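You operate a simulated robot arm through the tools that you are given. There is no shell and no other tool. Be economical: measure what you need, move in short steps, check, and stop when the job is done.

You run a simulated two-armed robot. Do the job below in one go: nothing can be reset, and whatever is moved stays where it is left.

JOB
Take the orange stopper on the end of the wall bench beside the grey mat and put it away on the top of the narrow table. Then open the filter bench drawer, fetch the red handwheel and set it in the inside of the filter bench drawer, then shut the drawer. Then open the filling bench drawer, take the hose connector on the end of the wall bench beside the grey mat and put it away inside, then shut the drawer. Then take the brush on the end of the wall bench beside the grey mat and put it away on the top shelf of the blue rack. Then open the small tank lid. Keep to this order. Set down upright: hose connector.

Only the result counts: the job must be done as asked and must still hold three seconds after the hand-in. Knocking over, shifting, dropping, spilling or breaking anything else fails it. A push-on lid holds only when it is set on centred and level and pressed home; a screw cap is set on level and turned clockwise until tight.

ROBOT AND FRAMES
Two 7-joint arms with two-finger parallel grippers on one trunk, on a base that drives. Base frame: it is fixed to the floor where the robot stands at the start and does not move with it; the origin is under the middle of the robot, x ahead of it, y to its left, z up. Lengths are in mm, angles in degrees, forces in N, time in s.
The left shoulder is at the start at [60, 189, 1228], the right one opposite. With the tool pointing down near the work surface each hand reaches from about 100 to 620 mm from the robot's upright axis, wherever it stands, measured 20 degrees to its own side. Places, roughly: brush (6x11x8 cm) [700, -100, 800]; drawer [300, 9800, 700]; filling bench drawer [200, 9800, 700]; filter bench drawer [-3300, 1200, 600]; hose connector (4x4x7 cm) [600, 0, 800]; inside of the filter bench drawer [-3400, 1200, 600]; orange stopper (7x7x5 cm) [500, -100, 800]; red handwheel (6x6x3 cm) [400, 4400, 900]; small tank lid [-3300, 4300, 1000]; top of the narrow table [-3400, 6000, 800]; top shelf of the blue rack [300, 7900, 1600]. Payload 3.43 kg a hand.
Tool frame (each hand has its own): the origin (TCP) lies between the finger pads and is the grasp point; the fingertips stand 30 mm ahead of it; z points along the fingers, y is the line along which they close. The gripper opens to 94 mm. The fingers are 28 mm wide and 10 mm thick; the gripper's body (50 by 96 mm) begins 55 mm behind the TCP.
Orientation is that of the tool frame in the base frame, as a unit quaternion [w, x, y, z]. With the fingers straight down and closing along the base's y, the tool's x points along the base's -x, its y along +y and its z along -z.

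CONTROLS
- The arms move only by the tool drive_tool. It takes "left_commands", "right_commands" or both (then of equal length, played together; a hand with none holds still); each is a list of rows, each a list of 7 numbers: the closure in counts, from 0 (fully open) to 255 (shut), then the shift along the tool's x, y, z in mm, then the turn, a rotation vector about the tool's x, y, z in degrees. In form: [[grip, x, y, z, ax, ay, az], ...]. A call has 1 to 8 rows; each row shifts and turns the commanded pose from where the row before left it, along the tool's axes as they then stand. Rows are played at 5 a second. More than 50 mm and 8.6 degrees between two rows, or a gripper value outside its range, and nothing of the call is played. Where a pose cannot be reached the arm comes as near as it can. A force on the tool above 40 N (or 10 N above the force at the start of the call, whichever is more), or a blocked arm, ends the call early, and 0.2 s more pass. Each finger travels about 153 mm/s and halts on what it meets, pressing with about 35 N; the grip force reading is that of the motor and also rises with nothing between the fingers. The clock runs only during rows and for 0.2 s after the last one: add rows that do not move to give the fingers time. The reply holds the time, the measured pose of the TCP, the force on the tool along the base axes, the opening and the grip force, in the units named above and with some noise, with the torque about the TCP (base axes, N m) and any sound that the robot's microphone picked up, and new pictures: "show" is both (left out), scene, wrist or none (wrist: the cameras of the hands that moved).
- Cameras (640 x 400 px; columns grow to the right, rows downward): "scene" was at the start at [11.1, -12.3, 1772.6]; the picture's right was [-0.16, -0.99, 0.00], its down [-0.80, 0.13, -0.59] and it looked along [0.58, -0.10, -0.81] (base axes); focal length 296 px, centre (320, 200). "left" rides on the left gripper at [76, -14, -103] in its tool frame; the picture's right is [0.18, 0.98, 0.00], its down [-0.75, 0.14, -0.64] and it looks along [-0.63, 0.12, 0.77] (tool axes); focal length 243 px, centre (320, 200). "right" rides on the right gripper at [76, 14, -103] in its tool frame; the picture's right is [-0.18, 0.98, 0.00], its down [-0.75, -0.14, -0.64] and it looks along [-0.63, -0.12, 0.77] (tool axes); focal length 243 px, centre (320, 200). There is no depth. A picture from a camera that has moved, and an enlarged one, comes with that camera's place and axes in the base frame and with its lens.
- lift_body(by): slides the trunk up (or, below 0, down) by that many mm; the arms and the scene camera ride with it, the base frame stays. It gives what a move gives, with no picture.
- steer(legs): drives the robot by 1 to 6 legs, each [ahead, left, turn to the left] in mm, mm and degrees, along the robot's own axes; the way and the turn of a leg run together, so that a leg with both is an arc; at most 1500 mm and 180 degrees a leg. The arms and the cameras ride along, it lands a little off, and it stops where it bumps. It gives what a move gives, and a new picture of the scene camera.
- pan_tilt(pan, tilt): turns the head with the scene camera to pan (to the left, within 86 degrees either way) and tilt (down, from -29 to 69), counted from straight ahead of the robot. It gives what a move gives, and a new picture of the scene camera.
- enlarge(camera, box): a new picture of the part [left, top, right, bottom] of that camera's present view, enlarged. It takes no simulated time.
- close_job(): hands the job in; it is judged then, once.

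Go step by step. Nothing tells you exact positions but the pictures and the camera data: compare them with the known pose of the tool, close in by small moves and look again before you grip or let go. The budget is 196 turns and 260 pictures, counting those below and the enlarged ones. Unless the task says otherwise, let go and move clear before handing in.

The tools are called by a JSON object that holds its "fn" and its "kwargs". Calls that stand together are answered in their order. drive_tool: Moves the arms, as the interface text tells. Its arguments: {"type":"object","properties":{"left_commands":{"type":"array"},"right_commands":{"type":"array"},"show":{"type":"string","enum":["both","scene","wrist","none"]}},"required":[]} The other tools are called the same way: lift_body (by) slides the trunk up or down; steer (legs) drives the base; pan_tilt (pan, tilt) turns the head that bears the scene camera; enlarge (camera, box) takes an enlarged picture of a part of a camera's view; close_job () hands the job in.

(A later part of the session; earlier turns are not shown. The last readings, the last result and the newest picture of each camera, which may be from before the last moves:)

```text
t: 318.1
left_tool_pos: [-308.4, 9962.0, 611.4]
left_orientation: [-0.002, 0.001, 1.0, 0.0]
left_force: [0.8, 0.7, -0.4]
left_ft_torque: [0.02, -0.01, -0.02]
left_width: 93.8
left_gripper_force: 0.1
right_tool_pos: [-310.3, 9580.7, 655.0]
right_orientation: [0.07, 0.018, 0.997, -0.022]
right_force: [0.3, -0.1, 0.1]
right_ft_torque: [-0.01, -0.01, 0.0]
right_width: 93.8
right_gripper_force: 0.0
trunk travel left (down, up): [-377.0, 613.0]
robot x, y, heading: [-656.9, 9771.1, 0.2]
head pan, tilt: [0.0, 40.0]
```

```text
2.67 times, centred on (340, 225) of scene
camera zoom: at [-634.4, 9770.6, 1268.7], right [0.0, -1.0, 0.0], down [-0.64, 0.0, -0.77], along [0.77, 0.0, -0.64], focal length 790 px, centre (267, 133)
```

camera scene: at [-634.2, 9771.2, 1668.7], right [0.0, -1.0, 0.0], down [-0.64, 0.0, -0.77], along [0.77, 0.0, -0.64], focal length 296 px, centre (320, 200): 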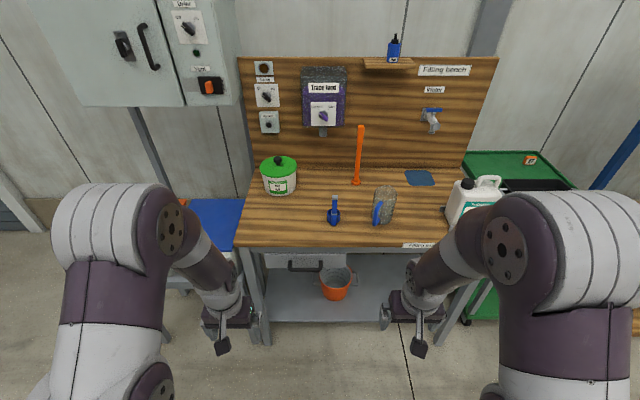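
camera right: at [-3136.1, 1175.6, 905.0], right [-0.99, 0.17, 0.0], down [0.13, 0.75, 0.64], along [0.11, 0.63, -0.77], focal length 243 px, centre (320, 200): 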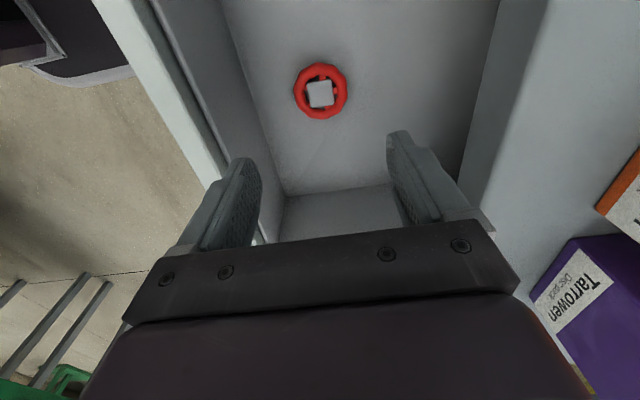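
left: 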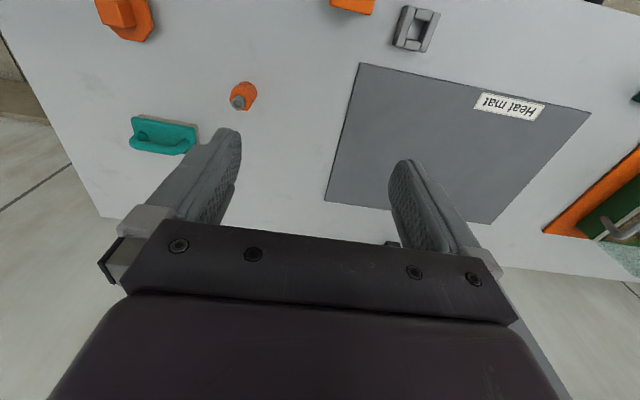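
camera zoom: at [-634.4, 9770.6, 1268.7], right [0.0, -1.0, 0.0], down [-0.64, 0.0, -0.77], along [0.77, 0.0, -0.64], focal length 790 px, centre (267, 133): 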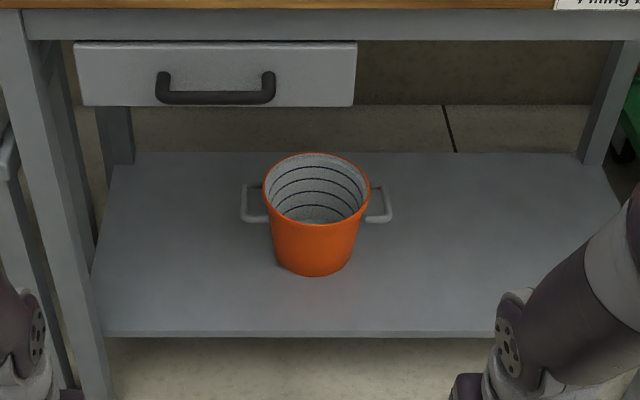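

The filling-bench drawer handle triangulates to [64, 9828, 733]; the drawer front is at x≈100, z 694–784. I'll raise the trunk a bit, extend the right hand and turn it to point at the bench.

{"fn": "lift_body", "kwargs": {"by": 206}}

{"fn": "drive_tool", "kwargs": {"right_commands": [[0, -39.3, -4.8, 24.3, 0, 0, 0], [0, -39.3, -4.8, 24.3, 0, 0, 0], [0, -39.3, -4.8, 24.3, 0, 0, 0], [0, -39.3, -4.8, 24.3, 0, 0, 0], [0, -39.3, -4.8, 24.3, 0, 0, 0], [0, -39.3, -4.8, 24.3, 0, 0, 0], [0, -39.3, -4.8, 24.3, 0, 0, 0]], "show": "none"}}

{"fn": "drive_tool", "kwargs": {"right_commands": [[0, 0, 0, 0, -4.71, -4.33, 5.23], [0, 0, 0, 0, -4.71, -4.33, 5.23], [0, 0, 0, 0, -4.71, -4.33, 5.23], [0, 0, 0, 0, -4.71, -4.33, 5.23], [0, 0, 0, 0, -4.71, -4.33, 5.23], [0, 0, 0, 0, -4.71, -4.33, 5.23], [0, 0, 0, 0, -4.71, -4.33, 5.23]], "show": "none"}}

{"fn": "drive_tool", "kwargs": {"right_commands": [[0, 0, 0, 0, -4.71, -4.33, 5.23], [0, 0, 0, 0, -4.71, -4.33, 5.23], [0, 0, 0, 0, -4.71, -4.33, 5.23], [0, 0, 0, 0, -4.71, -4.33, 5.23], [0, 0, 0, 0, -4.71, -4.33, 5.23], [0, 0, 0, 0, -4.71, -4.33, 5.23], [0, 0, 0, 0, -4.71, -4.33, 5.23], [0, 0, 0, 0, 0, 0, 0]], "show": "scene"}}

```text
t: 320.3
left_tool_pos: [-307.4, 9961.8, 815.4]
left_orientation: [-0.001, 0.0, 1.0, 0.0]
left_force: [-0.5, 0.5, 0.5]
left_ft_torque: [-0.01, 0.01, 0.0]
left_width: 93.9
left_gripper_force: 0.1
right_tool_pos: [-310.1, 9580.1, 860.6]
right_orientation: [0.07, 0.018, 0.997, -0.021]
right_force: [0.1, 0.2, -0.4]
right_ft_torque: [-0.01, -0.01, 0.03]
right_width: 93.9
right_gripper_force: 0.2
trunk travel left (down, up): [-583.0, 407.0]
robot x, y, heading: [-658.1, 9768.8, -0.1]
head pan, tilt: [0.0, 40.0]
```

```text
t: 321.9
left_tool_pos: [-306.4, 9960.9, 815.7]
left_orientation: [-0.002, 0.0, 1.0, 0.0]
left_force: [0.5, 0.1, -0.8]
left_ft_torque: [0.0, 0.02, -0.01]
left_width: 93.9
left_gripper_force: 0.1
right_tool_pos: [-14.1, 9528.8, 733.0]
right_orientation: [0.07, 0.018, 0.997, -0.022]
right_force: [0.2, -0.6, 0.1]
right_ft_torque: [0.01, 0.02, 0.02]
right_width: 93.9
right_gripper_force: 0.1
trunk travel left (down, up): [-583.0, 407.0]
robot x, y, heading: [-659.1, 9771.7, 0.1]
head pan, tilt: [0.0, 40.0]
```

```text
t: 323.5
left_tool_pos: [-307.4, 9961.7, 814.5]
left_orientation: [-0.001, 0.001, 1.0, 0.001]
left_force: [0.3, -0.5, 0.0]
left_ft_torque: [0.02, 0.02, 0.01]
left_width: 94.0
left_gripper_force: 0.0
right_tool_pos: [-13.7, 9528.7, 734.3]
right_orientation: [0.326, 0.295, 0.855, 0.274]
right_force: [-0.2, 0.6, -0.3]
right_ft_torque: [-0.02, -0.01, 0.01]
right_width: 94.0
right_gripper_force: 0.1
trunk travel left (down, up): [-583.0, 407.0]
robot x, y, heading: [-656.0, 9767.2, 0.1]
head pan, tilt: [0.0, 40.0]
```

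```text
t: 325.3
left_tool_pos: [-307.9, 9963.5, 816.0]
left_orientation: [-0.001, 0.001, 1.0, 0.0]
left_force: [0.1, -0.1, 0.4]
left_ft_torque: [0.01, -0.01, -0.01]
left_width: 94.0
left_gripper_force: 0.2
right_tool_pos: [-9.1, 9503.8, 741.0]
right_orientation: [0.492, 0.498, 0.507, 0.502]
right_force: [0.1, 0.6, 0.5]
right_ft_torque: [-0.01, 0.03, 0.0]
right_width: 94.1
right_gripper_force: 0.1
right hand out of reach, approached as far as the arm can: row 7
trunk travel left (down, up): [-583.0, 407.0]
robot x, y, heading: [-659.4, 9773.9, -0.1]
head pan, tilt: [0.0, 40.0]
camera scene: at [-634.4, 9771.3, 1474.7], right [0.0, -1.0, 0.0], down [-0.64, 0.0, -0.77], along [0.77, 0.0, -0.64], focal length 296 px, centre (320, 200)
```

scene: 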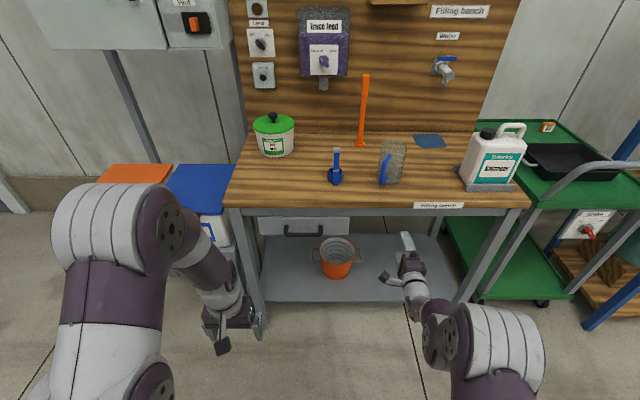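

{"fn": "steer", "kwargs": {"legs": [[-30, 324, 0]]}}

{"fn": "lift_body", "kwargs": {"by": -8}}

{"fn": "enlarge", "kwargs": {"camera": "right", "box": [0, 0, 640, 400]}}

```text
t: 327.4
left_tool_pos: [-337.9, 10288.7, 815.8]
left_orientation: [-0.001, 0.001, 1.0, 0.0]
left_force: [0.2, 1.5, -0.6]
left_ft_torque: [0.0, 0.02, -0.01]
left_width: 94.0
left_gripper_force: 0.0
right_tool_pos: [-38.0, 9830.8, 739.7]
right_orientation: [0.493, 0.498, 0.508, 0.501]
right_force: [0.3, 0.0, 0.2]
right_ft_torque: [0.01, -0.03, 0.01]
right_width: 93.9
right_gripper_force: 0.0
trunk travel left (down, up): [-583.0, 407.0]
robot x, y, heading: [-688.4, 10099.1, -0.1]
head pan, tilt: [0.0, 40.0]
camera scene: at [-664.1, 10098.3, 1474.7], right [0.0, -1.0, 0.0], down [-0.64, 0.0, -0.77], along [0.77, 0.0, -0.64], focal length 296 px, centre (320, 200)
```

scene: 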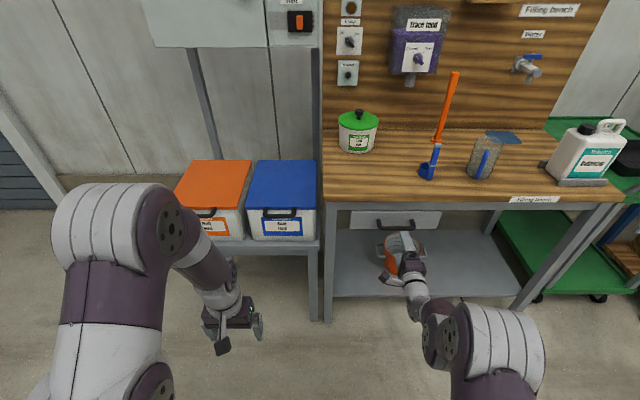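

```text
t: 328.0
left_tool_pos: [-338.7, 10288.4, 807.5]
left_orientation: [-0.001, 0.001, 1.0, 0.0]
left_force: [-0.2, -0.1, -0.2]
left_ft_torque: [0.03, 0.0, -0.03]
left_width: 94.1
left_gripper_force: 0.0
right_tool_pos: [-39.7, 9830.4, 732.2]
right_orientation: [0.493, 0.497, 0.508, 0.502]
right_force: [0.1, 0.0, 0.7]
right_ft_torque: [0.01, 0.02, -0.03]
right_width: 93.9
right_gripper_force: 0.1
trunk travel left (down, up): [-575.0, 415.0]
robot x, y, heading: [-685.7, 10096.0, -0.0]
head pan, tilt: [0.0, 40.0]
```

```text
1.00 times, centred on (320, 200) of right (not enlarged: the box is as wide or as high as the picture)
camera zoom: at [-142.4, 9905.4, 747.3], right [0.01, -0.18, 0.98], down [-0.63, -0.77, -0.13], along [0.78, -0.62, -0.13], focal length 243 px, centre (320, 200)
```

zoom: 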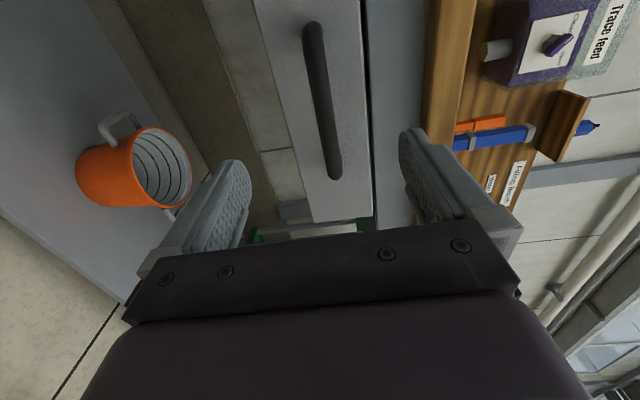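

{"fn": "steer", "kwargs": {"legs": [[90, 6, 0]]}}

{"fn": "drive_tool", "kwargs": {"right_commands": [[0, 0, 0, 0, 0, 0, 0], [150, 0, 0, 0, 0, 0, 0], [255, 0, 0, 0, 0, 0, 0], [255, 0, 0, 0, 0, 0, 0], [255, 0, 0, 0, 0, 0, 0], [255, 0, 0, 0, 0, 0, 0]], "show": "wrist"}}

```text
t: 329.1
left_tool_pos: [-247.4, 10295.7, 806.9]
left_orientation: [-0.001, 0.0, 1.0, 0.0]
left_force: [0.2, -0.6, 0.4]
left_ft_torque: [0.01, 0.01, 0.02]
left_width: 94.1
left_gripper_force: 0.0
right_tool_pos: [53.1, 9837.0, 730.4]
right_orientation: [0.493, 0.497, 0.509, 0.501]
right_force: [0.1, 0.6, 0.7]
right_ft_torque: [-0.02, -0.02, -0.03]
right_width: 93.9
right_gripper_force: 0.1
trunk travel left (down, up): [-575.0, 415.0]
robot x, y, heading: [-597.5, 10105.8, -0.1]
head pan, tilt: [0.0, 40.0]
camera scene: at [-571.8, 10103.5, 1466.7], right [0.0, -1.0, 0.0], down [-0.64, 0.0, -0.77], along [0.77, 0.0, -0.64], focal length 296 px, centre (320, 200)
```

scene: 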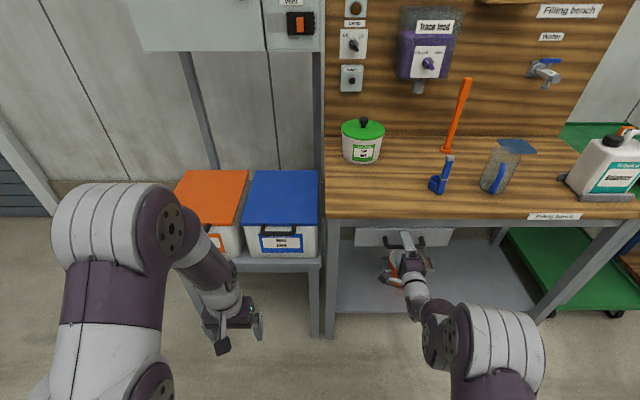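

```text
t: 330.5
left_tool_pos: [-248.4, 10294.9, 808.1]
left_orientation: [-0.001, 0.0, 1.0, 0.0]
left_force: [0.2, -0.4, 0.5]
left_ft_torque: [-0.02, 0.01, 0.02]
left_width: 94.0
left_gripper_force: 0.1
right_tool_pos: [52.0, 9836.7, 735.9]
right_orientation: [0.494, 0.496, 0.507, 0.504]
right_force: [0.2, -3.7, 17.5]
right_ft_torque: [0.31, -0.27, 0.34]
right_width: 15.7
right_gripper_force: 44.8
trunk travel left (down, up): [-575.0, 415.0]
robot x, y, heading: [-597.8, 10099.0, 0.1]
head pan, tilt: [0.0, 40.0]
camera right: at [-52.1, 9912.0, 749.7], right [0.01, -0.18, 0.98], down [-0.63, -0.77, -0.14], along [0.78, -0.62, -0.12], focal length 243 px, centre (320, 200)
```

right: 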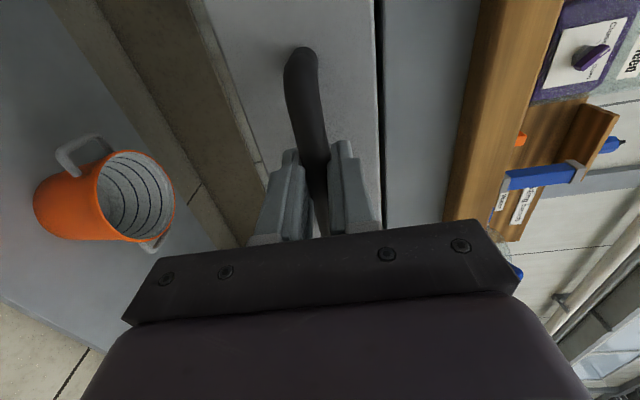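

Gripped. Pull the drawer by backing the base about 230 mm.

{"fn": "steer", "kwargs": {"legs": [[-230, 0, 0]]}}

```text
t: 332.3
left_tool_pos: [-480.4, 10296.1, 808.7]
left_orientation: [0.0, 0.002, 1.0, 0.0]
left_force: [0.8, -1.0, 0.7]
left_ft_torque: [-0.01, 0.0, 0.0]
left_width: 93.9
left_gripper_force: 0.0
right_tool_pos: [-181.3, 9839.1, 735.5]
right_orientation: [0.494, 0.496, 0.507, 0.502]
right_force: [-0.9, 13.1, 22.6]
right_ft_torque: [0.42, -0.38, 0.69]
right_width: 16.1
right_gripper_force: 44.8
trunk travel left (down, up): [-575.0, 415.0]
robot x, y, heading: [-828.3, 10098.7, -0.1]
head pan, tilt: [0.0, 40.0]
camera scene: at [-809.2, 10106.6, 1466.8], right [0.0, -1.0, 0.0], down [-0.64, 0.0, -0.77], along [0.77, 0.0, -0.64], focal length 296 px, centre (320, 200)
```

scene: 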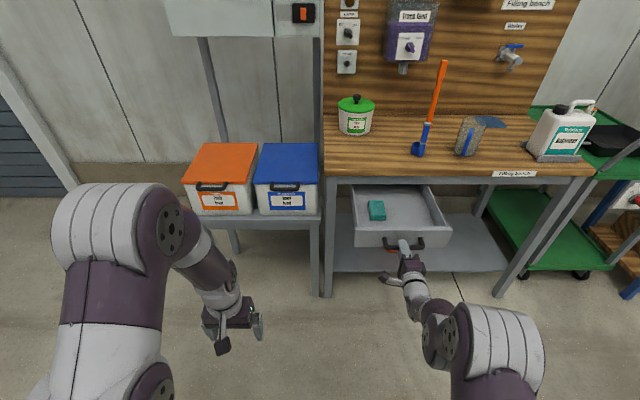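

The drawer is open ~230 mm; a teal item is at its left, with free space on the right. Release, back away, reset the hand, then drive back to the wall bench for the connector.

{"fn": "drive_tool", "kwargs": {"right_commands": [[0, 0, 0, 0, 0, 0, 0], [0, 0, 0, 0, 0, 0, 0], [0, 0, 0, 0, 0, 0, 0]], "show": "none"}}

{"fn": "steer", "kwargs": {"legs": [[-120, 0, 0]]}}

{"fn": "drive_tool", "kwargs": {"right_commands": [[0, 0, 0, 0, 4.95, 4.95, -4.95], [0, 0, 0, 0, 4.95, 4.95, -4.95], [0, 0, 0, 0, 4.95, 4.95, -4.95], [0, 0, 0, 0, 4.95, 4.95, -4.95], [0, 0, 0, 0, 4.95, 4.95, -4.95], [0, 0, 0, 0, 4.95, 4.95, -4.95], [0, 0, 0, 0, 4.95, 4.95, -4.95]], "show": "none"}}

{"fn": "drive_tool", "kwargs": {"right_commands": [[0, 0, 0, 0, 4.95, 4.95, -4.95], [0, 0, 0, 0, 4.95, 4.95, -4.95], [0, 0, 0, 0, 4.95, 4.95, -4.95], [0, 0, 0, 0, 4.95, 4.95, -4.95], [0, 0, 0, 0, 4.95, 4.95, -4.95], [0, 0, 0, 0, 4.95, 4.95, -4.95], [0, 0, 0, 0, 4.95, 4.95, -4.95], [0, 0, 0, 0, 0, 0, 0]], "show": "none"}}

{"fn": "lift_body", "kwargs": {"by": 325}}

```text
t: 333.1
left_tool_pos: [-479.3, 10293.7, 807.1]
left_orientation: [-0.001, 0.001, 1.0, -0.001]
left_force: [0.1, 0.0, 0.3]
left_ft_torque: [0.01, 0.0, -0.03]
left_width: 94.1
left_gripper_force: 0.0
right_tool_pos: [-178.6, 9836.3, 731.2]
right_orientation: [0.492, 0.498, 0.508, 0.502]
right_force: [0.2, 0.5, 0.3]
right_ft_torque: [0.01, 0.02, 0.0]
right_width: 93.8
right_gripper_force: 0.1
trunk travel left (down, up): [-575.0, 415.0]
robot x, y, heading: [-829.5, 10108.5, -0.0]
head pan, tilt: [0.0, 40.0]
```

```text
t: 334.3
left_tool_pos: [-603.0, 10294.4, 808.2]
left_orientation: [0.0, 0.002, 1.0, 0.0]
left_force: [-0.7, -0.7, -0.3]
left_ft_torque: [0.01, -0.02, 0.02]
left_width: 94.1
left_gripper_force: 0.0
right_tool_pos: [-304.6, 9836.3, 733.8]
right_orientation: [0.493, 0.497, 0.508, 0.503]
right_force: [-0.4, -0.7, -0.4]
right_ft_torque: [-0.02, -0.06, 0.01]
right_width: 93.8
right_gripper_force: 0.0
trunk travel left (down, up): [-575.0, 415.0]
robot x, y, heading: [-951.7, 10105.6, -0.0]
head pan, tilt: [0.0, 40.0]
camera scene: at [-930.6, 10103.9, 1466.7], right [0.0, -1.0, 0.0], down [-0.64, 0.0, -0.77], along [0.77, 0.0, -0.64], focal length 296 px, centre (320, 200)
```

scene: 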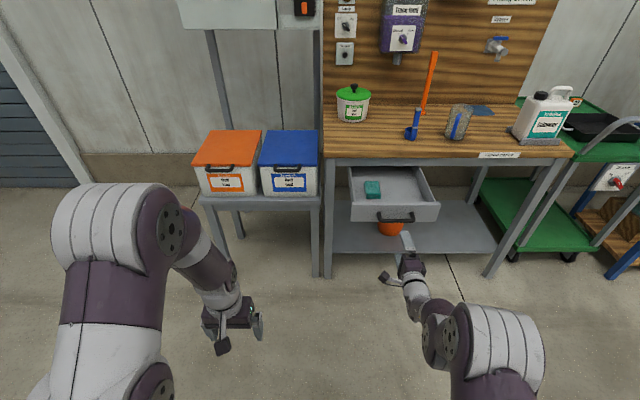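

```text
t: 335.9
left_tool_pos: [-602.0, 10295.0, 808.5]
left_orientation: [-0.001, 0.002, 1.0, 0.0]
left_force: [-0.5, -0.3, 0.3]
left_ft_torque: [0.01, -0.01, -0.04]
left_width: 93.9
left_gripper_force: 0.2
right_tool_pos: [-303.1, 9837.8, 732.3]
right_orientation: [0.282, 0.282, 0.871, 0.288]
right_force: [-0.9, 0.5, 0.2]
right_ft_torque: [0.05, 0.04, 0.02]
right_width: 93.9
right_gripper_force: 0.1
trunk travel left (down, up): [-575.0, 415.0]
robot x, y, heading: [-949.4, 10105.5, 0.1]
head pan, tilt: [0.0, 40.0]
```

```text
t: 337.7
left_tool_pos: [-602.9, 10294.4, 806.7]
left_orientation: [-0.001, 0.002, 1.0, 0.0]
left_force: [0.3, 0.5, -0.7]
left_ft_torque: [0.02, 0.0, 0.02]
left_width: 93.9
left_gripper_force: 0.1
right_tool_pos: [-325.2, 9840.7, 730.4]
right_orientation: [0.024, 0.02, 0.999, 0.029]
right_force: [-1.5, 0.9, 0.6]
right_ft_torque: [0.01, -0.03, -0.03]
right_width: 94.0
right_gripper_force: 0.0
right hand out of reach, approached as far as the arm can: row 6, 7
trunk travel left (down, up): [-575.0, 415.0]
robot x, y, heading: [-951.5, 10103.4, -0.1]
head pan, tilt: [0.0, 40.0]
```

```text
t: 340.9
left_tool_pos: [-602.5, 10295.2, 1133.2]
left_orientation: [-0.001, 0.001, 1.0, 0.0]
left_force: [0.6, 0.4, 0.3]
left_ft_torque: [-0.01, 0.01, -0.01]
left_width: 94.1
left_gripper_force: 0.0
right_tool_pos: [-325.0, 9841.3, 1056.4]
right_orientation: [0.024, 0.02, 0.999, 0.028]
right_force: [0.0, -0.4, -0.7]
right_ft_torque: [0.0, 0.0, 0.01]
right_width: 93.9
right_gripper_force: 0.0
trunk travel left (down, up): [-900.0, 90.0]
robot x, y, heading: [-955.3, 10104.5, -0.2]
head pan, tilt: [0.0, 40.0]
```

{"fn": "drive_tool", "kwargs": {"right_commands": [[0, 0, 0, 0, 3.1, 2.8, -2.3], [0, 45, 0, 0, 0, 0, 0], [0, 45, 0, 0, 0, 0, 0], [0, 45, 0, 0, 0, 0, 0], [0, 45, 0, 0, 0, 0, 0], [0, 45, 10, 0, 0, 0, 0], [0, 45, 10, 0, 0, 0, 0]], "show": "none"}}

{"fn": "steer", "kwargs": {"legs": [[0, 0, -90], [1400, 250, 0], [1400, 250, 0], [1500, 0, 0], [1500, 0, 0]]}}

```text
t: 342.5
left_tool_pos: [-603.8, 10295.7, 1133.5]
left_orientation: [0.0, 0.002, 1.0, -0.001]
left_force: [-0.3, 0.1, 0.8]
left_ft_torque: [0.0, 0.02, 0.02]
left_width: 93.6
left_gripper_force: 0.3
right_tool_pos: [-619.9, 9866.6, 1075.9]
right_orientation: [0.002, -0.001, 1.0, 0.001]
right_force: [-0.1, 0.9, -0.1]
right_ft_torque: [-0.04, -0.01, -0.03]
right_width: 94.0
right_gripper_force: 0.0
right hand out of reach, approached as far as the arm can: row 1
trunk travel left (down, up): [-900.0, 90.0]
robot x, y, heading: [-953.5, 10106.3, 0.1]
head pan, tilt: [0.0, 40.0]
```

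```text
t: 374.5
left_tool_pos: [-209.0, 3898.9, 1132.9]
left_orientation: [0.0, 0.692, 0.722, 0.001]
left_force: [-0.7, -0.2, -0.9]
left_ft_torque: [0.01, 0.0, 0.01]
left_width: 94.1
left_gripper_force: 0.0
right_tool_pos: [-637.7, 3895.4, 1076.3]
right_orientation: [0.001, 0.691, 0.723, 0.0]
right_force: [0.6, -0.4, 0.6]
right_ft_torque: [0.02, 0.02, -0.02]
right_width: 94.1
right_gripper_force: 0.1
trunk travel left (down, up): [-900.0, 90.0]
robot x, y, heading: [-411.9, 4241.9, -87.8]
head pan, tilt: [0.0, 40.0]
camera scene: at [-415.5, 4214.4, 1791.7], right [-1.0, -0.04, 0.0], down [-0.03, 0.64, -0.77], along [0.03, -0.77, -0.64], focal length 296 px, centre (320, 200)
```

scene: 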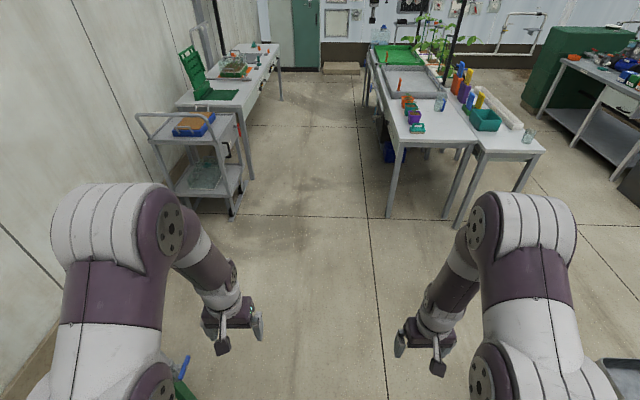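

{"fn": "steer", "kwargs": {"legs": [[1400, 140, -2.2], [1490, 0, 0], [1250, 0, 0], [0, 0, 90]]}}

{"fn": "pan_tilt", "kwargs": {"pan": -9, "tilt": 50}}

```text
t: 398.3
left_tool_pos: [20.6, 283.1, 1133.1]
left_orientation: [0.0, 0.007, 1.0, 0.0]
left_force: [-0.3, 0.1, 0.2]
left_ft_torque: [-0.01, 0.02, -0.02]
left_width: 94.0
left_gripper_force: 0.0
right_tool_pos: [-1.2, -146.5, 1075.8]
right_orientation: [0.001, 0.005, 1.0, 0.001]
right_force: [-0.4, -0.2, 1.0]
right_ft_torque: [0.02, 0.01, 0.0]
right_width: 94.2
right_gripper_force: 0.2
trunk travel left (down, up): [-900.0, 90.0]
robot x, y, heading: [-331.3, 94.5, -0.8]
head pan, tilt: [0.0, 40.0]
camera scene: at [-308.5, 95.8, 1791.7], right [-0.01, -1.0, 0.0], down [-0.64, 0.01, -0.77], along [0.77, -0.01, -0.64], focal length 296 px, centre (320, 200)
```

scene: 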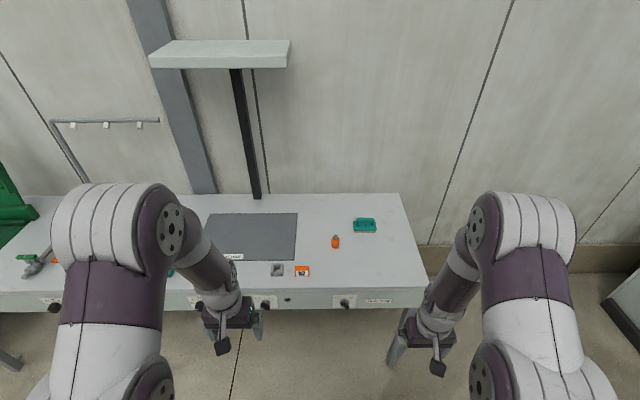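

```text
t: 399.0
left_tool_pos: [19.8, 283.3, 1132.5]
left_orientation: [-0.001, 0.007, 1.0, 0.001]
left_force: [-0.3, -0.9, 0.6]
left_ft_torque: [0.06, 0.02, -0.01]
left_width: 94.1
left_gripper_force: 0.0
right_tool_pos: [-0.2, -144.8, 1075.7]
right_orientation: [0.0, 0.005, 1.0, 0.0]
right_force: [-0.1, -0.2, -0.1]
right_ft_torque: [0.0, 0.0, 0.01]
right_width: 93.9
right_gripper_force: 0.0
trunk travel left (down, up): [-900.0, 90.0]
robot x, y, heading: [-326.8, 99.6, -0.7]
head pan, tilt: [-9.0, 50.0]
camera scene: at [-317.6, 84.1, 1777.6], right [-0.17, -0.99, 0.0], down [-0.75, 0.13, -0.64], along [0.63, -0.11, -0.77], focal length 296 px, centre (320, 200)
```

scene: 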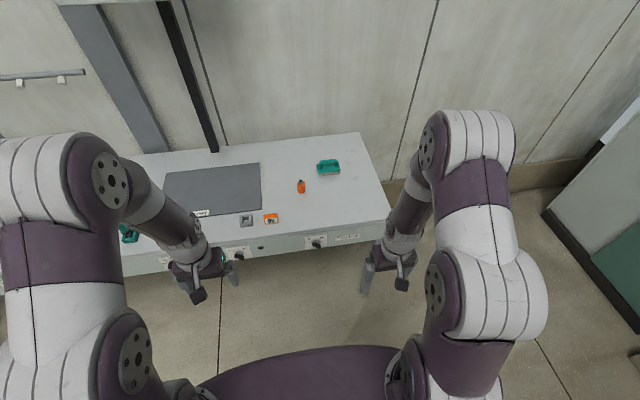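

The hose connector should be near [534, 16]. Drive in so the right hand can reach it.

{"fn": "steer", "kwargs": {"legs": [[350, 95, 0.8]]}}

{"fn": "drive_tool", "kwargs": {"right_commands": [[0, -45, 8, 0, 0, 0, 0], [0, -45, 8, 0, 0, 0, 0], [0, -45, 8, 0, 0, 0, 0]], "show": "both"}}

```text
t: 401.3
left_tool_pos: [369.7, 376.9, 1133.9]
left_orientation: [-0.001, 0.003, 1.0, 0.0]
left_force: [0.4, 0.0, 0.2]
left_ft_torque: [-0.02, -0.01, 0.01]
left_width: 93.9
left_gripper_force: 0.1
right_tool_pos: [353.5, -52.1, 1075.6]
right_orientation: [0.001, 0.001, 1.0, 0.002]
right_force: [0.5, 0.4, 0.0]
right_ft_torque: [0.02, -0.03, -0.01]
right_width: 93.8
right_gripper_force: 0.1
trunk travel left (down, up): [-900.0, 90.0]
robot x, y, heading: [20.0, 185.4, -0.2]
head pan, tilt: [-9.0, 50.0]
camera scene: at [33.1, 174.1, 1777.6], right [-0.16, -0.99, 0.0], down [-0.76, 0.12, -0.64], along [0.64, -0.1, -0.77], focal length 296 px, centre (320, 200)
```

scene: 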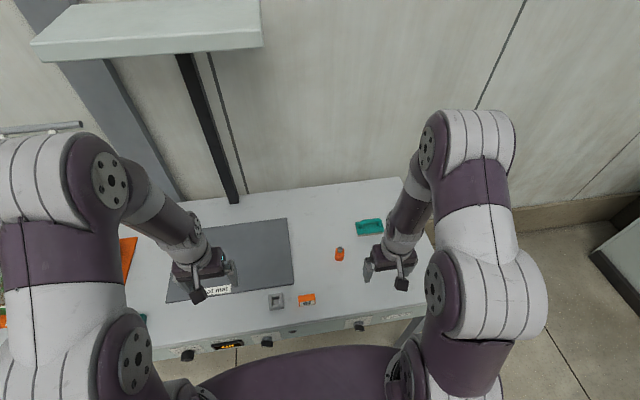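

```text
t: 402.1
left_tool_pos: [371.9, 377.2, 1132.1]
left_orientation: [-0.002, 0.003, 1.0, 0.0]
left_force: [0.5, -0.1, -0.1]
left_ft_torque: [-0.02, 0.03, 0.04]
left_width: 94.1
left_gripper_force: 0.1
right_tool_pos: [491.0, -29.4, 1074.6]
right_orientation: [0.0, 0.0, 1.0, 0.0]
right_force: [-0.3, 0.5, -0.3]
right_ft_torque: [0.01, 0.04, 0.03]
right_width: 94.1
right_gripper_force: 0.1
trunk travel left (down, up): [-900.0, 90.0]
robot x, y, heading: [17.2, 189.2, -0.1]
head pan, tilt: [-9.0, 50.0]
camera scene: at [37.3, 174.9, 1777.5], right [-0.16, -0.99, 0.0], down [-0.76, 0.12, -0.64], along [0.63, -0.1, -0.77], focal length 296 px, centre (320, 200)
camera right: at [414.8, -14.4, 1178.1], right [0.18, 0.98, 0.0], down [0.75, -0.14, 0.64], along [0.63, -0.12, -0.77], focal length 243 px, centre (320, 200)
```

scene: 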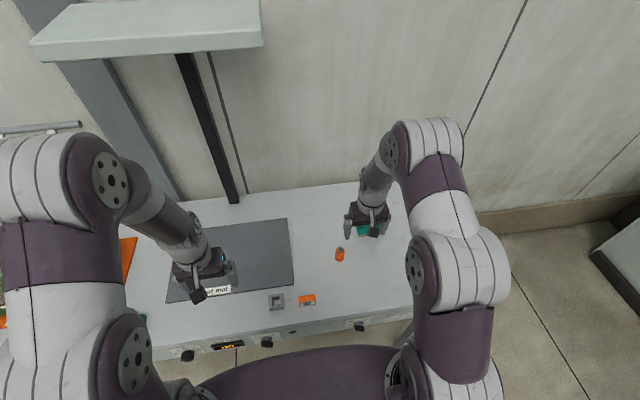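
right: 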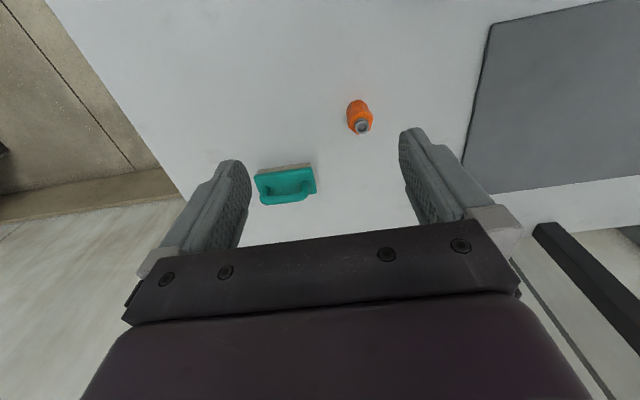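

{"fn": "drive_tool", "kwargs": {"right_commands": [[0, -22, 15, 30, 0, 0, 0], [0, -22, 15, 30, 0, 0, 0], [0, -18, 14, 30, 0, 0, 0], [0, 0, 0, 30, 0, 0, 0], [0, 0, 0, 0, 0, 0, 0]], "show": "wrist"}}

{"fn": "enlarge", "kwargs": {"camera": "right", "box": [240, 60, 400, 200]}}

{"fn": "enlarge", "kwargs": {"camera": "scene", "box": [280, 180, 440, 300]}}

```text
t: 403.3
left_tool_pos: [370.1, 377.6, 1132.7]
left_orientation: [-0.001, 0.002, 1.0, 0.0]
left_force: [0.5, -0.3, -0.5]
left_ft_torque: [-0.05, 0.01, -0.01]
left_width: 93.9
left_gripper_force: 0.0
right_tool_pos: [550.6, 15.4, 956.3]
right_orientation: [0.0, 0.0, 1.0, 0.002]
right_force: [-0.5, -0.2, 0.8]
right_ft_torque: [0.02, 0.01, 0.0]
right_width: 94.1
right_gripper_force: 0.0
trunk travel left (down, up): [-900.0, 90.0]
robot x, y, heading: [20.0, 187.7, 0.0]
head pan, tilt: [-9.0, 50.0]
camera right: at [475.0, 31.0, 1058.6], right [0.18, 0.98, 0.0], down [0.75, -0.14, 0.64], along [0.63, -0.12, -0.77], focal length 243 px, centre (320, 200)
```

right: 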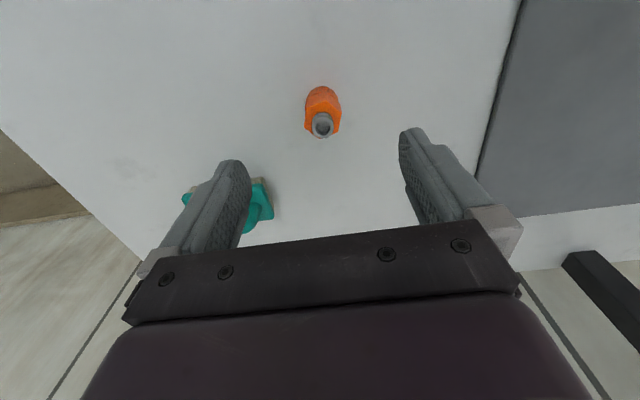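

```text
2.86 times, centred on (320, 130) of right
camera zoom: at [475.0, 31.0, 1058.6], right [0.18, 0.98, 0.0], down [0.75, -0.14, 0.64], along [0.63, -0.12, -0.77], focal length 693 px, centre (320, 400)
```

zoom: 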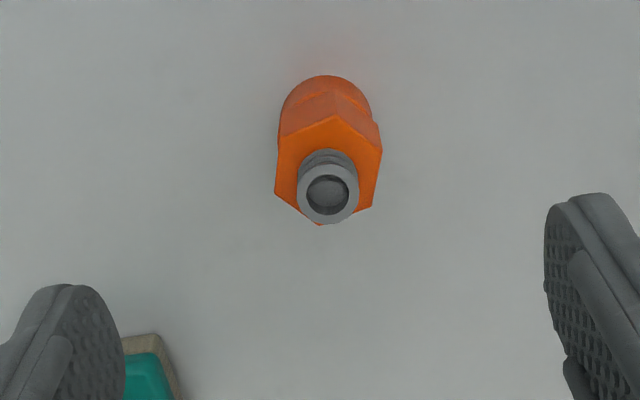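

```text
3.33 times, centred on (360, 240) of scene
camera zoom: at [34.8, 174.6, 1777.5], right [-0.16, -0.99, 0.0], down [-0.76, 0.12, -0.64], along [0.63, -0.1, -0.77], focal length 987 px, centre (187, 67)
```

zoom: 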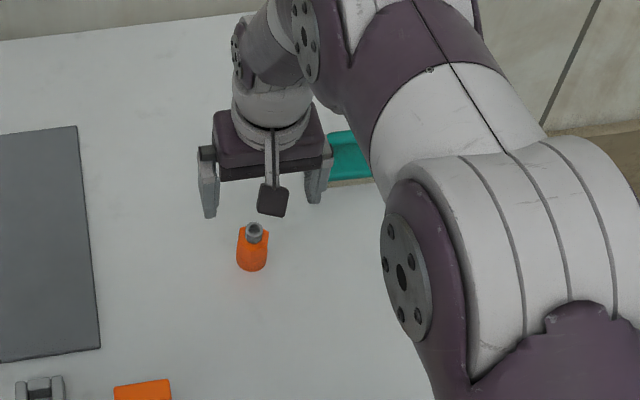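

The connector stands at about [552, 18], top ~875, with hex flats facing ±y. Lower around it.

{"fn": "drive_tool", "kwargs": {"right_commands": [[0, -2, 2.5, 35, 0, 0, 0], [0, 0, 0, 35, 0, 0, 0], [0, 0, 0, 25, 0, 0, 0], [0, 0, 0, 0, 0, 0, 0]], "show": "wrist"}}

```text
t: 404.3
left_tool_pos: [369.8, 376.8, 1132.5]
left_orientation: [0.0, 0.003, 1.0, -0.001]
left_force: [0.3, 0.6, -0.8]
left_ft_torque: [-0.01, 0.0, -0.07]
left_width: 93.9
left_gripper_force: 0.1
right_tool_pos: [552.1, 17.7, 862.0]
right_orientation: [0.001, 0.001, 1.0, 0.001]
right_force: [0.7, -0.4, 0.2]
right_ft_torque: [0.02, -0.03, 0.0]
right_width: 93.7
right_gripper_force: 0.1
trunk travel left (down, up): [-900.0, 90.0]
robot x, y, heading: [20.6, 186.1, -0.1]
head pan, tilt: [-9.0, 50.0]
camera right: at [476.1, 32.0, 964.5], right [0.18, 0.98, 0.0], down [0.75, -0.14, 0.64], along [0.63, -0.12, -0.77], focal length 243 px, centre (320, 200)
```

right: 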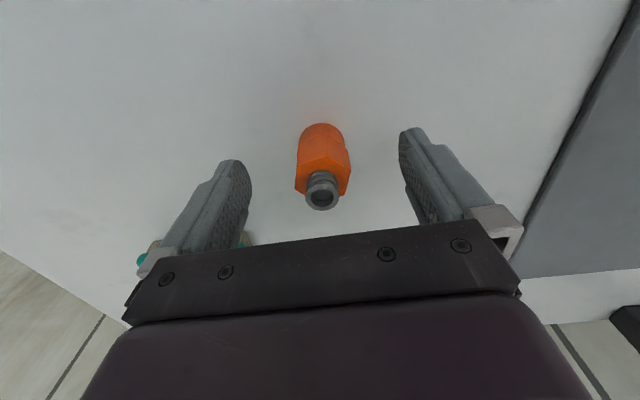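

{"fn": "drive_tool", "kwargs": {"right_commands": [[0, 0, 0, 18, 0, 0, 0], [100, 0, 0, 0, 0, 0, 0], [180, 0, 0, 0, 0, 0, 0], [255, 0, 0, 0, 0, 0, 0], [255, 0, 0, 0, 0, 0, 0], [255, 0, 0, 0, 0, 0, 0]], "show": "wrist"}}

```text
t: 405.7
left_tool_pos: [370.7, 377.4, 1132.7]
left_orientation: [0.0, 0.003, 1.0, 0.001]
left_force: [-1.1, -0.2, -0.7]
left_ft_torque: [0.02, 0.03, 0.01]
left_width: 93.9
left_gripper_force: 0.0
right_tool_pos: [554.6, 17.8, 844.0]
right_orientation: [0.001, 0.0, 1.0, 0.0]
right_force: [0.1, 0.0, 0.2]
right_ft_torque: [0.01, 0.01, -0.02]
right_width: 34.9
right_gripper_force: 35.3
trunk travel left (down, up): [-900.0, 90.0]
robot x, y, heading: [21.7, 188.8, -0.2]
head pan, tilt: [-9.0, 50.0]
camera right: at [477.9, 32.4, 946.9], right [0.18, 0.98, 0.0], down [0.75, -0.14, 0.64], along [0.63, -0.12, -0.77], focal length 243 px, centre (320, 200)
```

right: 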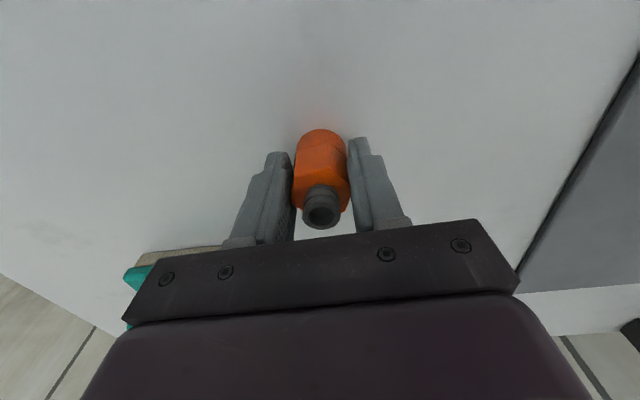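

Held (34.9 mm). Lift, retract and drive back to the filling bench.

{"fn": "drive_tool", "kwargs": {"right_commands": [[255, 0, 0, -30, 0, 0, 0], [255, 0, 0, -45, 0, 0, 0], [255, 0, 0, -45, 0, 0, 0], [255, 0, 0, -45, 0, 0, 0], [255, 40, 0, -25, 0, 0, 0], [255, 45, 0, 0, 0, 0, 0], [255, 45, 0, 0, 0, 0, 0], [255, 45, -10, 0, 0, 0, 0]], "show": "wrist"}}

{"fn": "steer", "kwargs": {"legs": [[-300, 0, 0], [0, 0, 90], [1490, 0, 0], [1490, 80, 0], [1490, 80, 0], [1490, 0, 0]]}}

```text
t: 407.5
left_tool_pos: [368.4, 376.4, 1133.2]
left_orientation: [0.001, 0.002, 1.0, 0.0]
left_force: [-0.3, -0.5, -0.9]
left_ft_torque: [0.01, -0.02, 0.0]
left_width: 93.9
left_gripper_force: 0.0
right_tool_pos: [372.6, 4.8, 1036.1]
right_orientation: [0.002, 0.001, 1.0, 0.001]
right_force: [0.0, -0.1, -1.3]
right_ft_torque: [0.01, -0.04, -0.01]
right_width: 35.1
right_gripper_force: 34.8
trunk travel left (down, up): [-900.0, 90.0]
robot x, y, heading: [22.6, 185.0, -0.4]
head pan, tilt: [-9.0, 50.0]
camera right: at [296.7, 18.9, 1138.5], right [0.19, 0.98, 0.0], down [0.75, -0.14, 0.64], along [0.63, -0.12, -0.77], focal length 243 px, centre (320, 200)
```

right: 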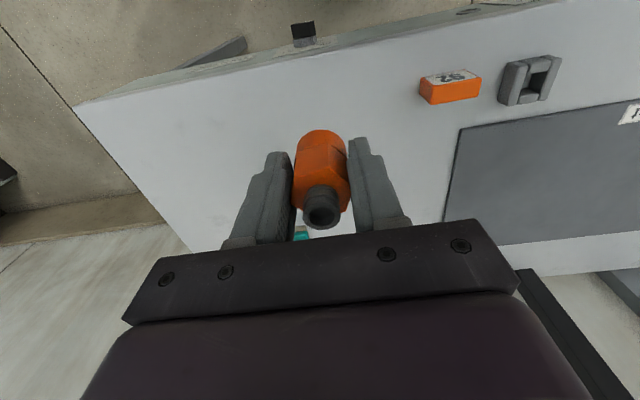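

```text
t: 441.2
left_tool_pos: [-12.5, 6479.8, 1132.9]
left_orientation: [0.0, -0.673, 0.74, -0.001]
left_force: [-0.1, 0.3, -0.2]
left_ft_torque: [-0.01, 0.02, 0.0]
left_width: 93.9
left_gripper_force: 0.1
right_tool_pos: [358.8, 6451.4, 1036.1]
right_orientation: [0.0, -0.673, 0.739, 0.002]
right_force: [-0.6, 0.0, -0.3]
right_ft_torque: [0.01, -0.01, 0.01]
right_width: 34.0
right_gripper_force: 34.8
trunk travel left (down, up): [-900.0, 90.0]
robot x, y, heading: [147.2, 6117.4, 84.8]
head pan, tilt: [-9.0, 50.0]
camera scene: at [156.6, 6128.8, 1777.5], right [0.97, -0.25, 0.0], down [-0.19, -0.74, -0.64], along [0.16, 0.62, -0.77], focal length 296 px, centre (320, 200)
```

scene: 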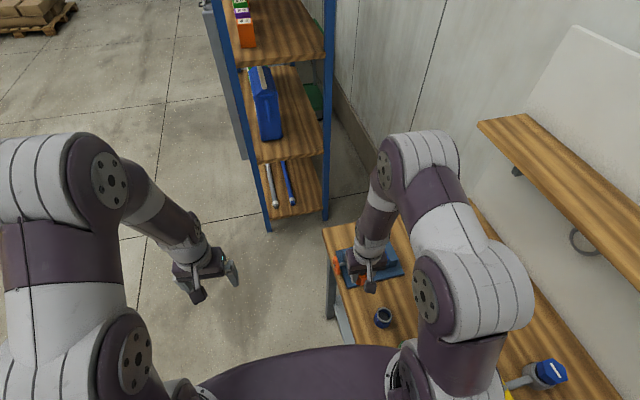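

The heading drifted and I ended up close to the wooden bench (x=147). I'll check that nothing on it was touched.

{"fn": "pan_tilt", "kwargs": {"pan": -80, "tilt": 40}}

{"fn": "enlarge", "kwargs": {"camera": "right", "box": [0, 0, 640, 400]}}

```text
t: 442.6
left_tool_pos: [-12.2, 6480.1, 1132.9]
left_orientation: [-0.001, -0.673, 0.74, -0.001]
left_force: [0.5, -0.1, 1.1]
left_ft_torque: [-0.01, -0.01, -0.01]
left_width: 94.1
left_gripper_force: 0.1
right_tool_pos: [358.5, 6452.3, 1035.8]
right_orientation: [0.0, -0.673, 0.739, 0.001]
right_force: [-0.5, 0.9, -0.5]
right_ft_torque: [-0.02, 0.02, 0.0]
right_width: 33.8
right_gripper_force: 35.3
trunk travel left (down, up): [-900.0, 90.0]
robot x, y, heading: [148.8, 6115.2, 84.8]
head pan, tilt: [-80.0, 40.0]
camera scene: at [222.2, 6061.5, 1791.7], right [0.08, -1.0, 0.0], down [-0.64, -0.05, -0.77], along [0.76, 0.06, -0.64], focal length 296 px, centre (320, 200)
```

scene: 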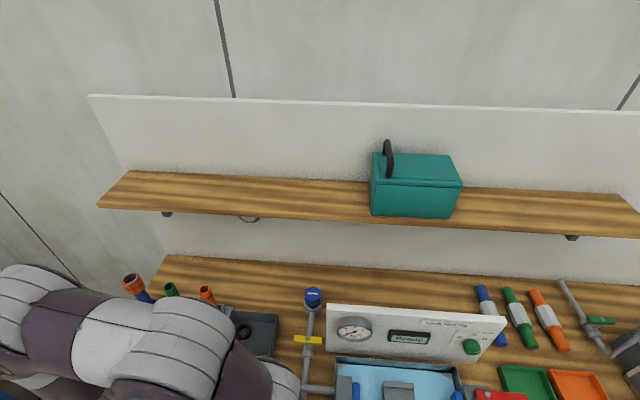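

```text
1.00 times, centred on (320, 200) of right (not enlarged: the box is as wide or as high as the picture)
camera zoom: at [337.5, 6377.1, 1138.0], right [-0.96, 0.27, 0.0], down [0.21, 0.74, 0.64], along [0.17, 0.62, -0.77], focal length 243 px, centre (320, 200)
```

zoom: 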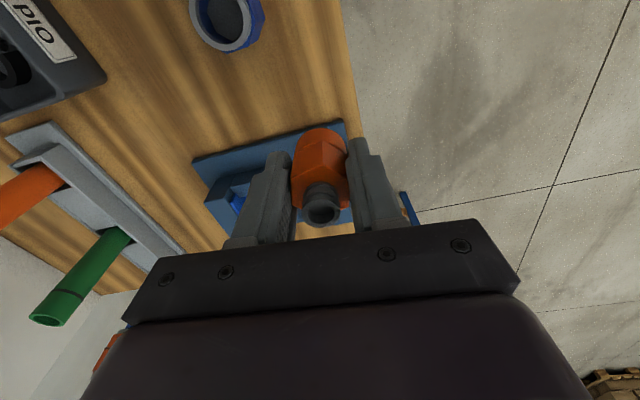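

Everything on the bench stands as before. I'll strafe clear to the aisle centre, correct the heading, and go on in smaller runs.

{"fn": "steer", "kwargs": {"legs": [[0, 560, 0], [0, 0, 5.2], [1490, 0, 0]]}}

```text
t: 453.2
left_tool_pos: [-582.5, 7992.5, 1132.6]
left_orientation: [0.0, -0.706, 0.708, 0.0]
left_force: [0.4, 0.5, -0.4]
left_ft_torque: [0.01, -0.02, 0.02]
left_width: 94.1
left_gripper_force: 0.0
right_tool_pos: [-212.1, 7998.4, 1036.4]
right_orientation: [0.0, 0.707, -0.707, -0.002]
right_force: [0.0, -0.7, 0.4]
right_ft_torque: [-0.03, -0.03, 0.03]
right_width: 33.3
right_gripper_force: 35.0
trunk travel left (down, up): [-900.0, 90.0]
robot x, y, heading: [-394.5, 7641.2, 89.9]
head pan, tilt: [-80.0, 40.0]
camera scene: at [-311.0, 7596.4, 1791.7], right [0.17, -0.98, 0.0], down [-0.63, -0.11, -0.77], along [0.75, 0.13, -0.64], focal length 296 px, centre (320, 200)
```

scene: 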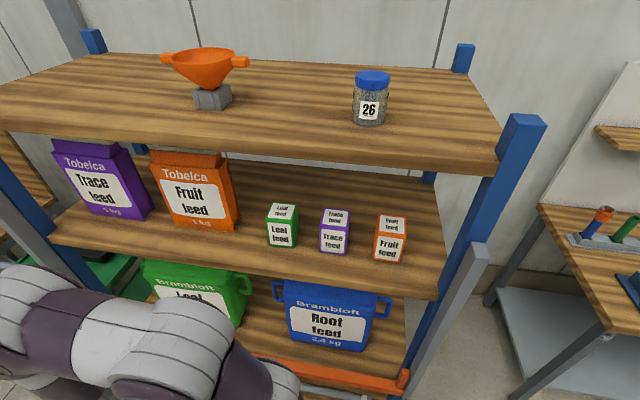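

{"fn": "enlarge", "kwargs": {"camera": "right", "box": [240, 100, 400, 240]}}

```text
2.86 times, centred on (320, 170) of right
camera zoom: at [-225.6, 7921.5, 1138.1], right [-0.98, 0.18, 0.0], down [0.14, 0.75, 0.64], along [0.12, 0.63, -0.77], focal length 693 px, centre (320, 286)
```

zoom: 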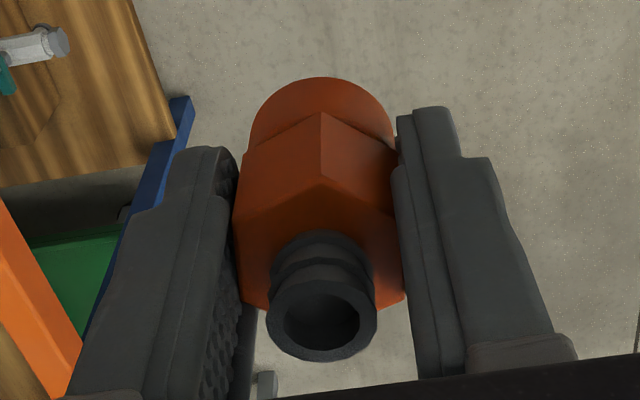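

Held well on its hex flats. Continue to the filling bench and turn to face it, keeping clear of the open drawer.

{"fn": "steer", "kwargs": {"legs": [[1140, 200, 0], [1140, 200, 0], [0, 0, -90]]}}

{"fn": "pan_tilt", "kwargs": {"pan": -10, "tilt": 45}}

```text
t: 468.3
left_tool_pos: [-423.0, 10100.2, 1133.2]
left_orientation: [-0.001, 0.009, 1.0, 0.0]
left_force: [0.1, 0.1, 0.7]
left_ft_torque: [0.03, 0.05, -0.01]
left_width: 94.3
left_gripper_force: 0.1
right_tool_pos: [-421.3, 9727.2, 1034.8]
right_orientation: [0.001, 0.005, 1.0, 0.001]
right_force: [-0.8, -0.3, -0.1]
right_ft_torque: [0.0, -0.04, 0.01]
right_width: 33.2
right_gripper_force: 35.5
trunk travel left (down, up): [-900.0, 90.0]
robot x, y, heading: [-772.5, 9915.6, -0.9]
head pan, tilt: [-80.0, 40.0]
camera scene: at [-822.4, 9830.5, 1791.7], right [-0.99, -0.16, 0.0], down [-0.1, 0.63, -0.77], along [0.12, -0.76, -0.64], focal length 296 px, centre (320, 200)
```

scene: 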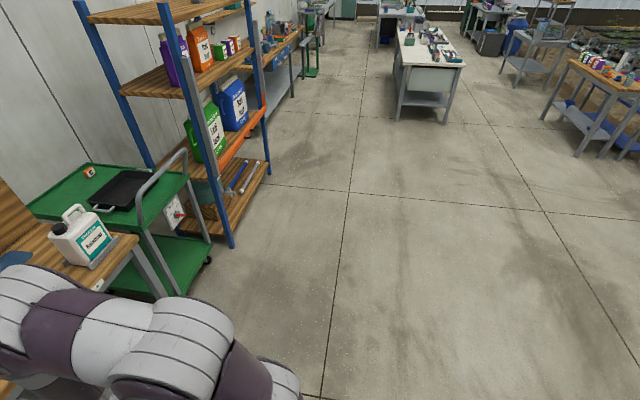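

```text
t: 469.8
left_tool_pos: [-421.9, 10099.8, 1131.8]
left_orientation: [0.0, 0.009, 1.0, 0.001]
left_force: [-0.3, 0.2, -0.5]
left_ft_torque: [0.01, 0.0, -0.02]
left_width: 94.0
left_gripper_force: 0.1
right_tool_pos: [-421.0, 9727.1, 1035.1]
right_orientation: [0.001, 0.006, 1.0, 0.001]
right_force: [-0.2, 0.7, 0.1]
right_ft_torque: [0.01, -0.01, 0.02]
right_width: 32.9
right_gripper_force: 34.8
trunk travel left (down, up): [-900.0, 90.0]
robot x, y, heading: [-772.1, 9912.2, -0.9]
head pan, tilt: [-10.0, 45.0]
camera scene: at [-756.0, 9898.9, 1784.4], right [-0.19, -0.98, 0.0], down [-0.69, 0.13, -0.71], along [0.69, -0.13, -0.71], focal length 296 px, centre (320, 200)
```

scene: 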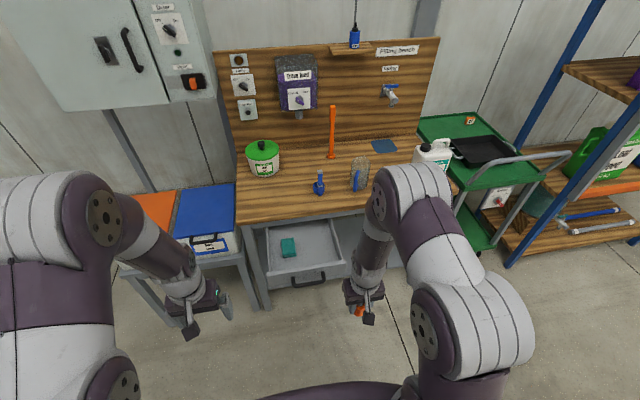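

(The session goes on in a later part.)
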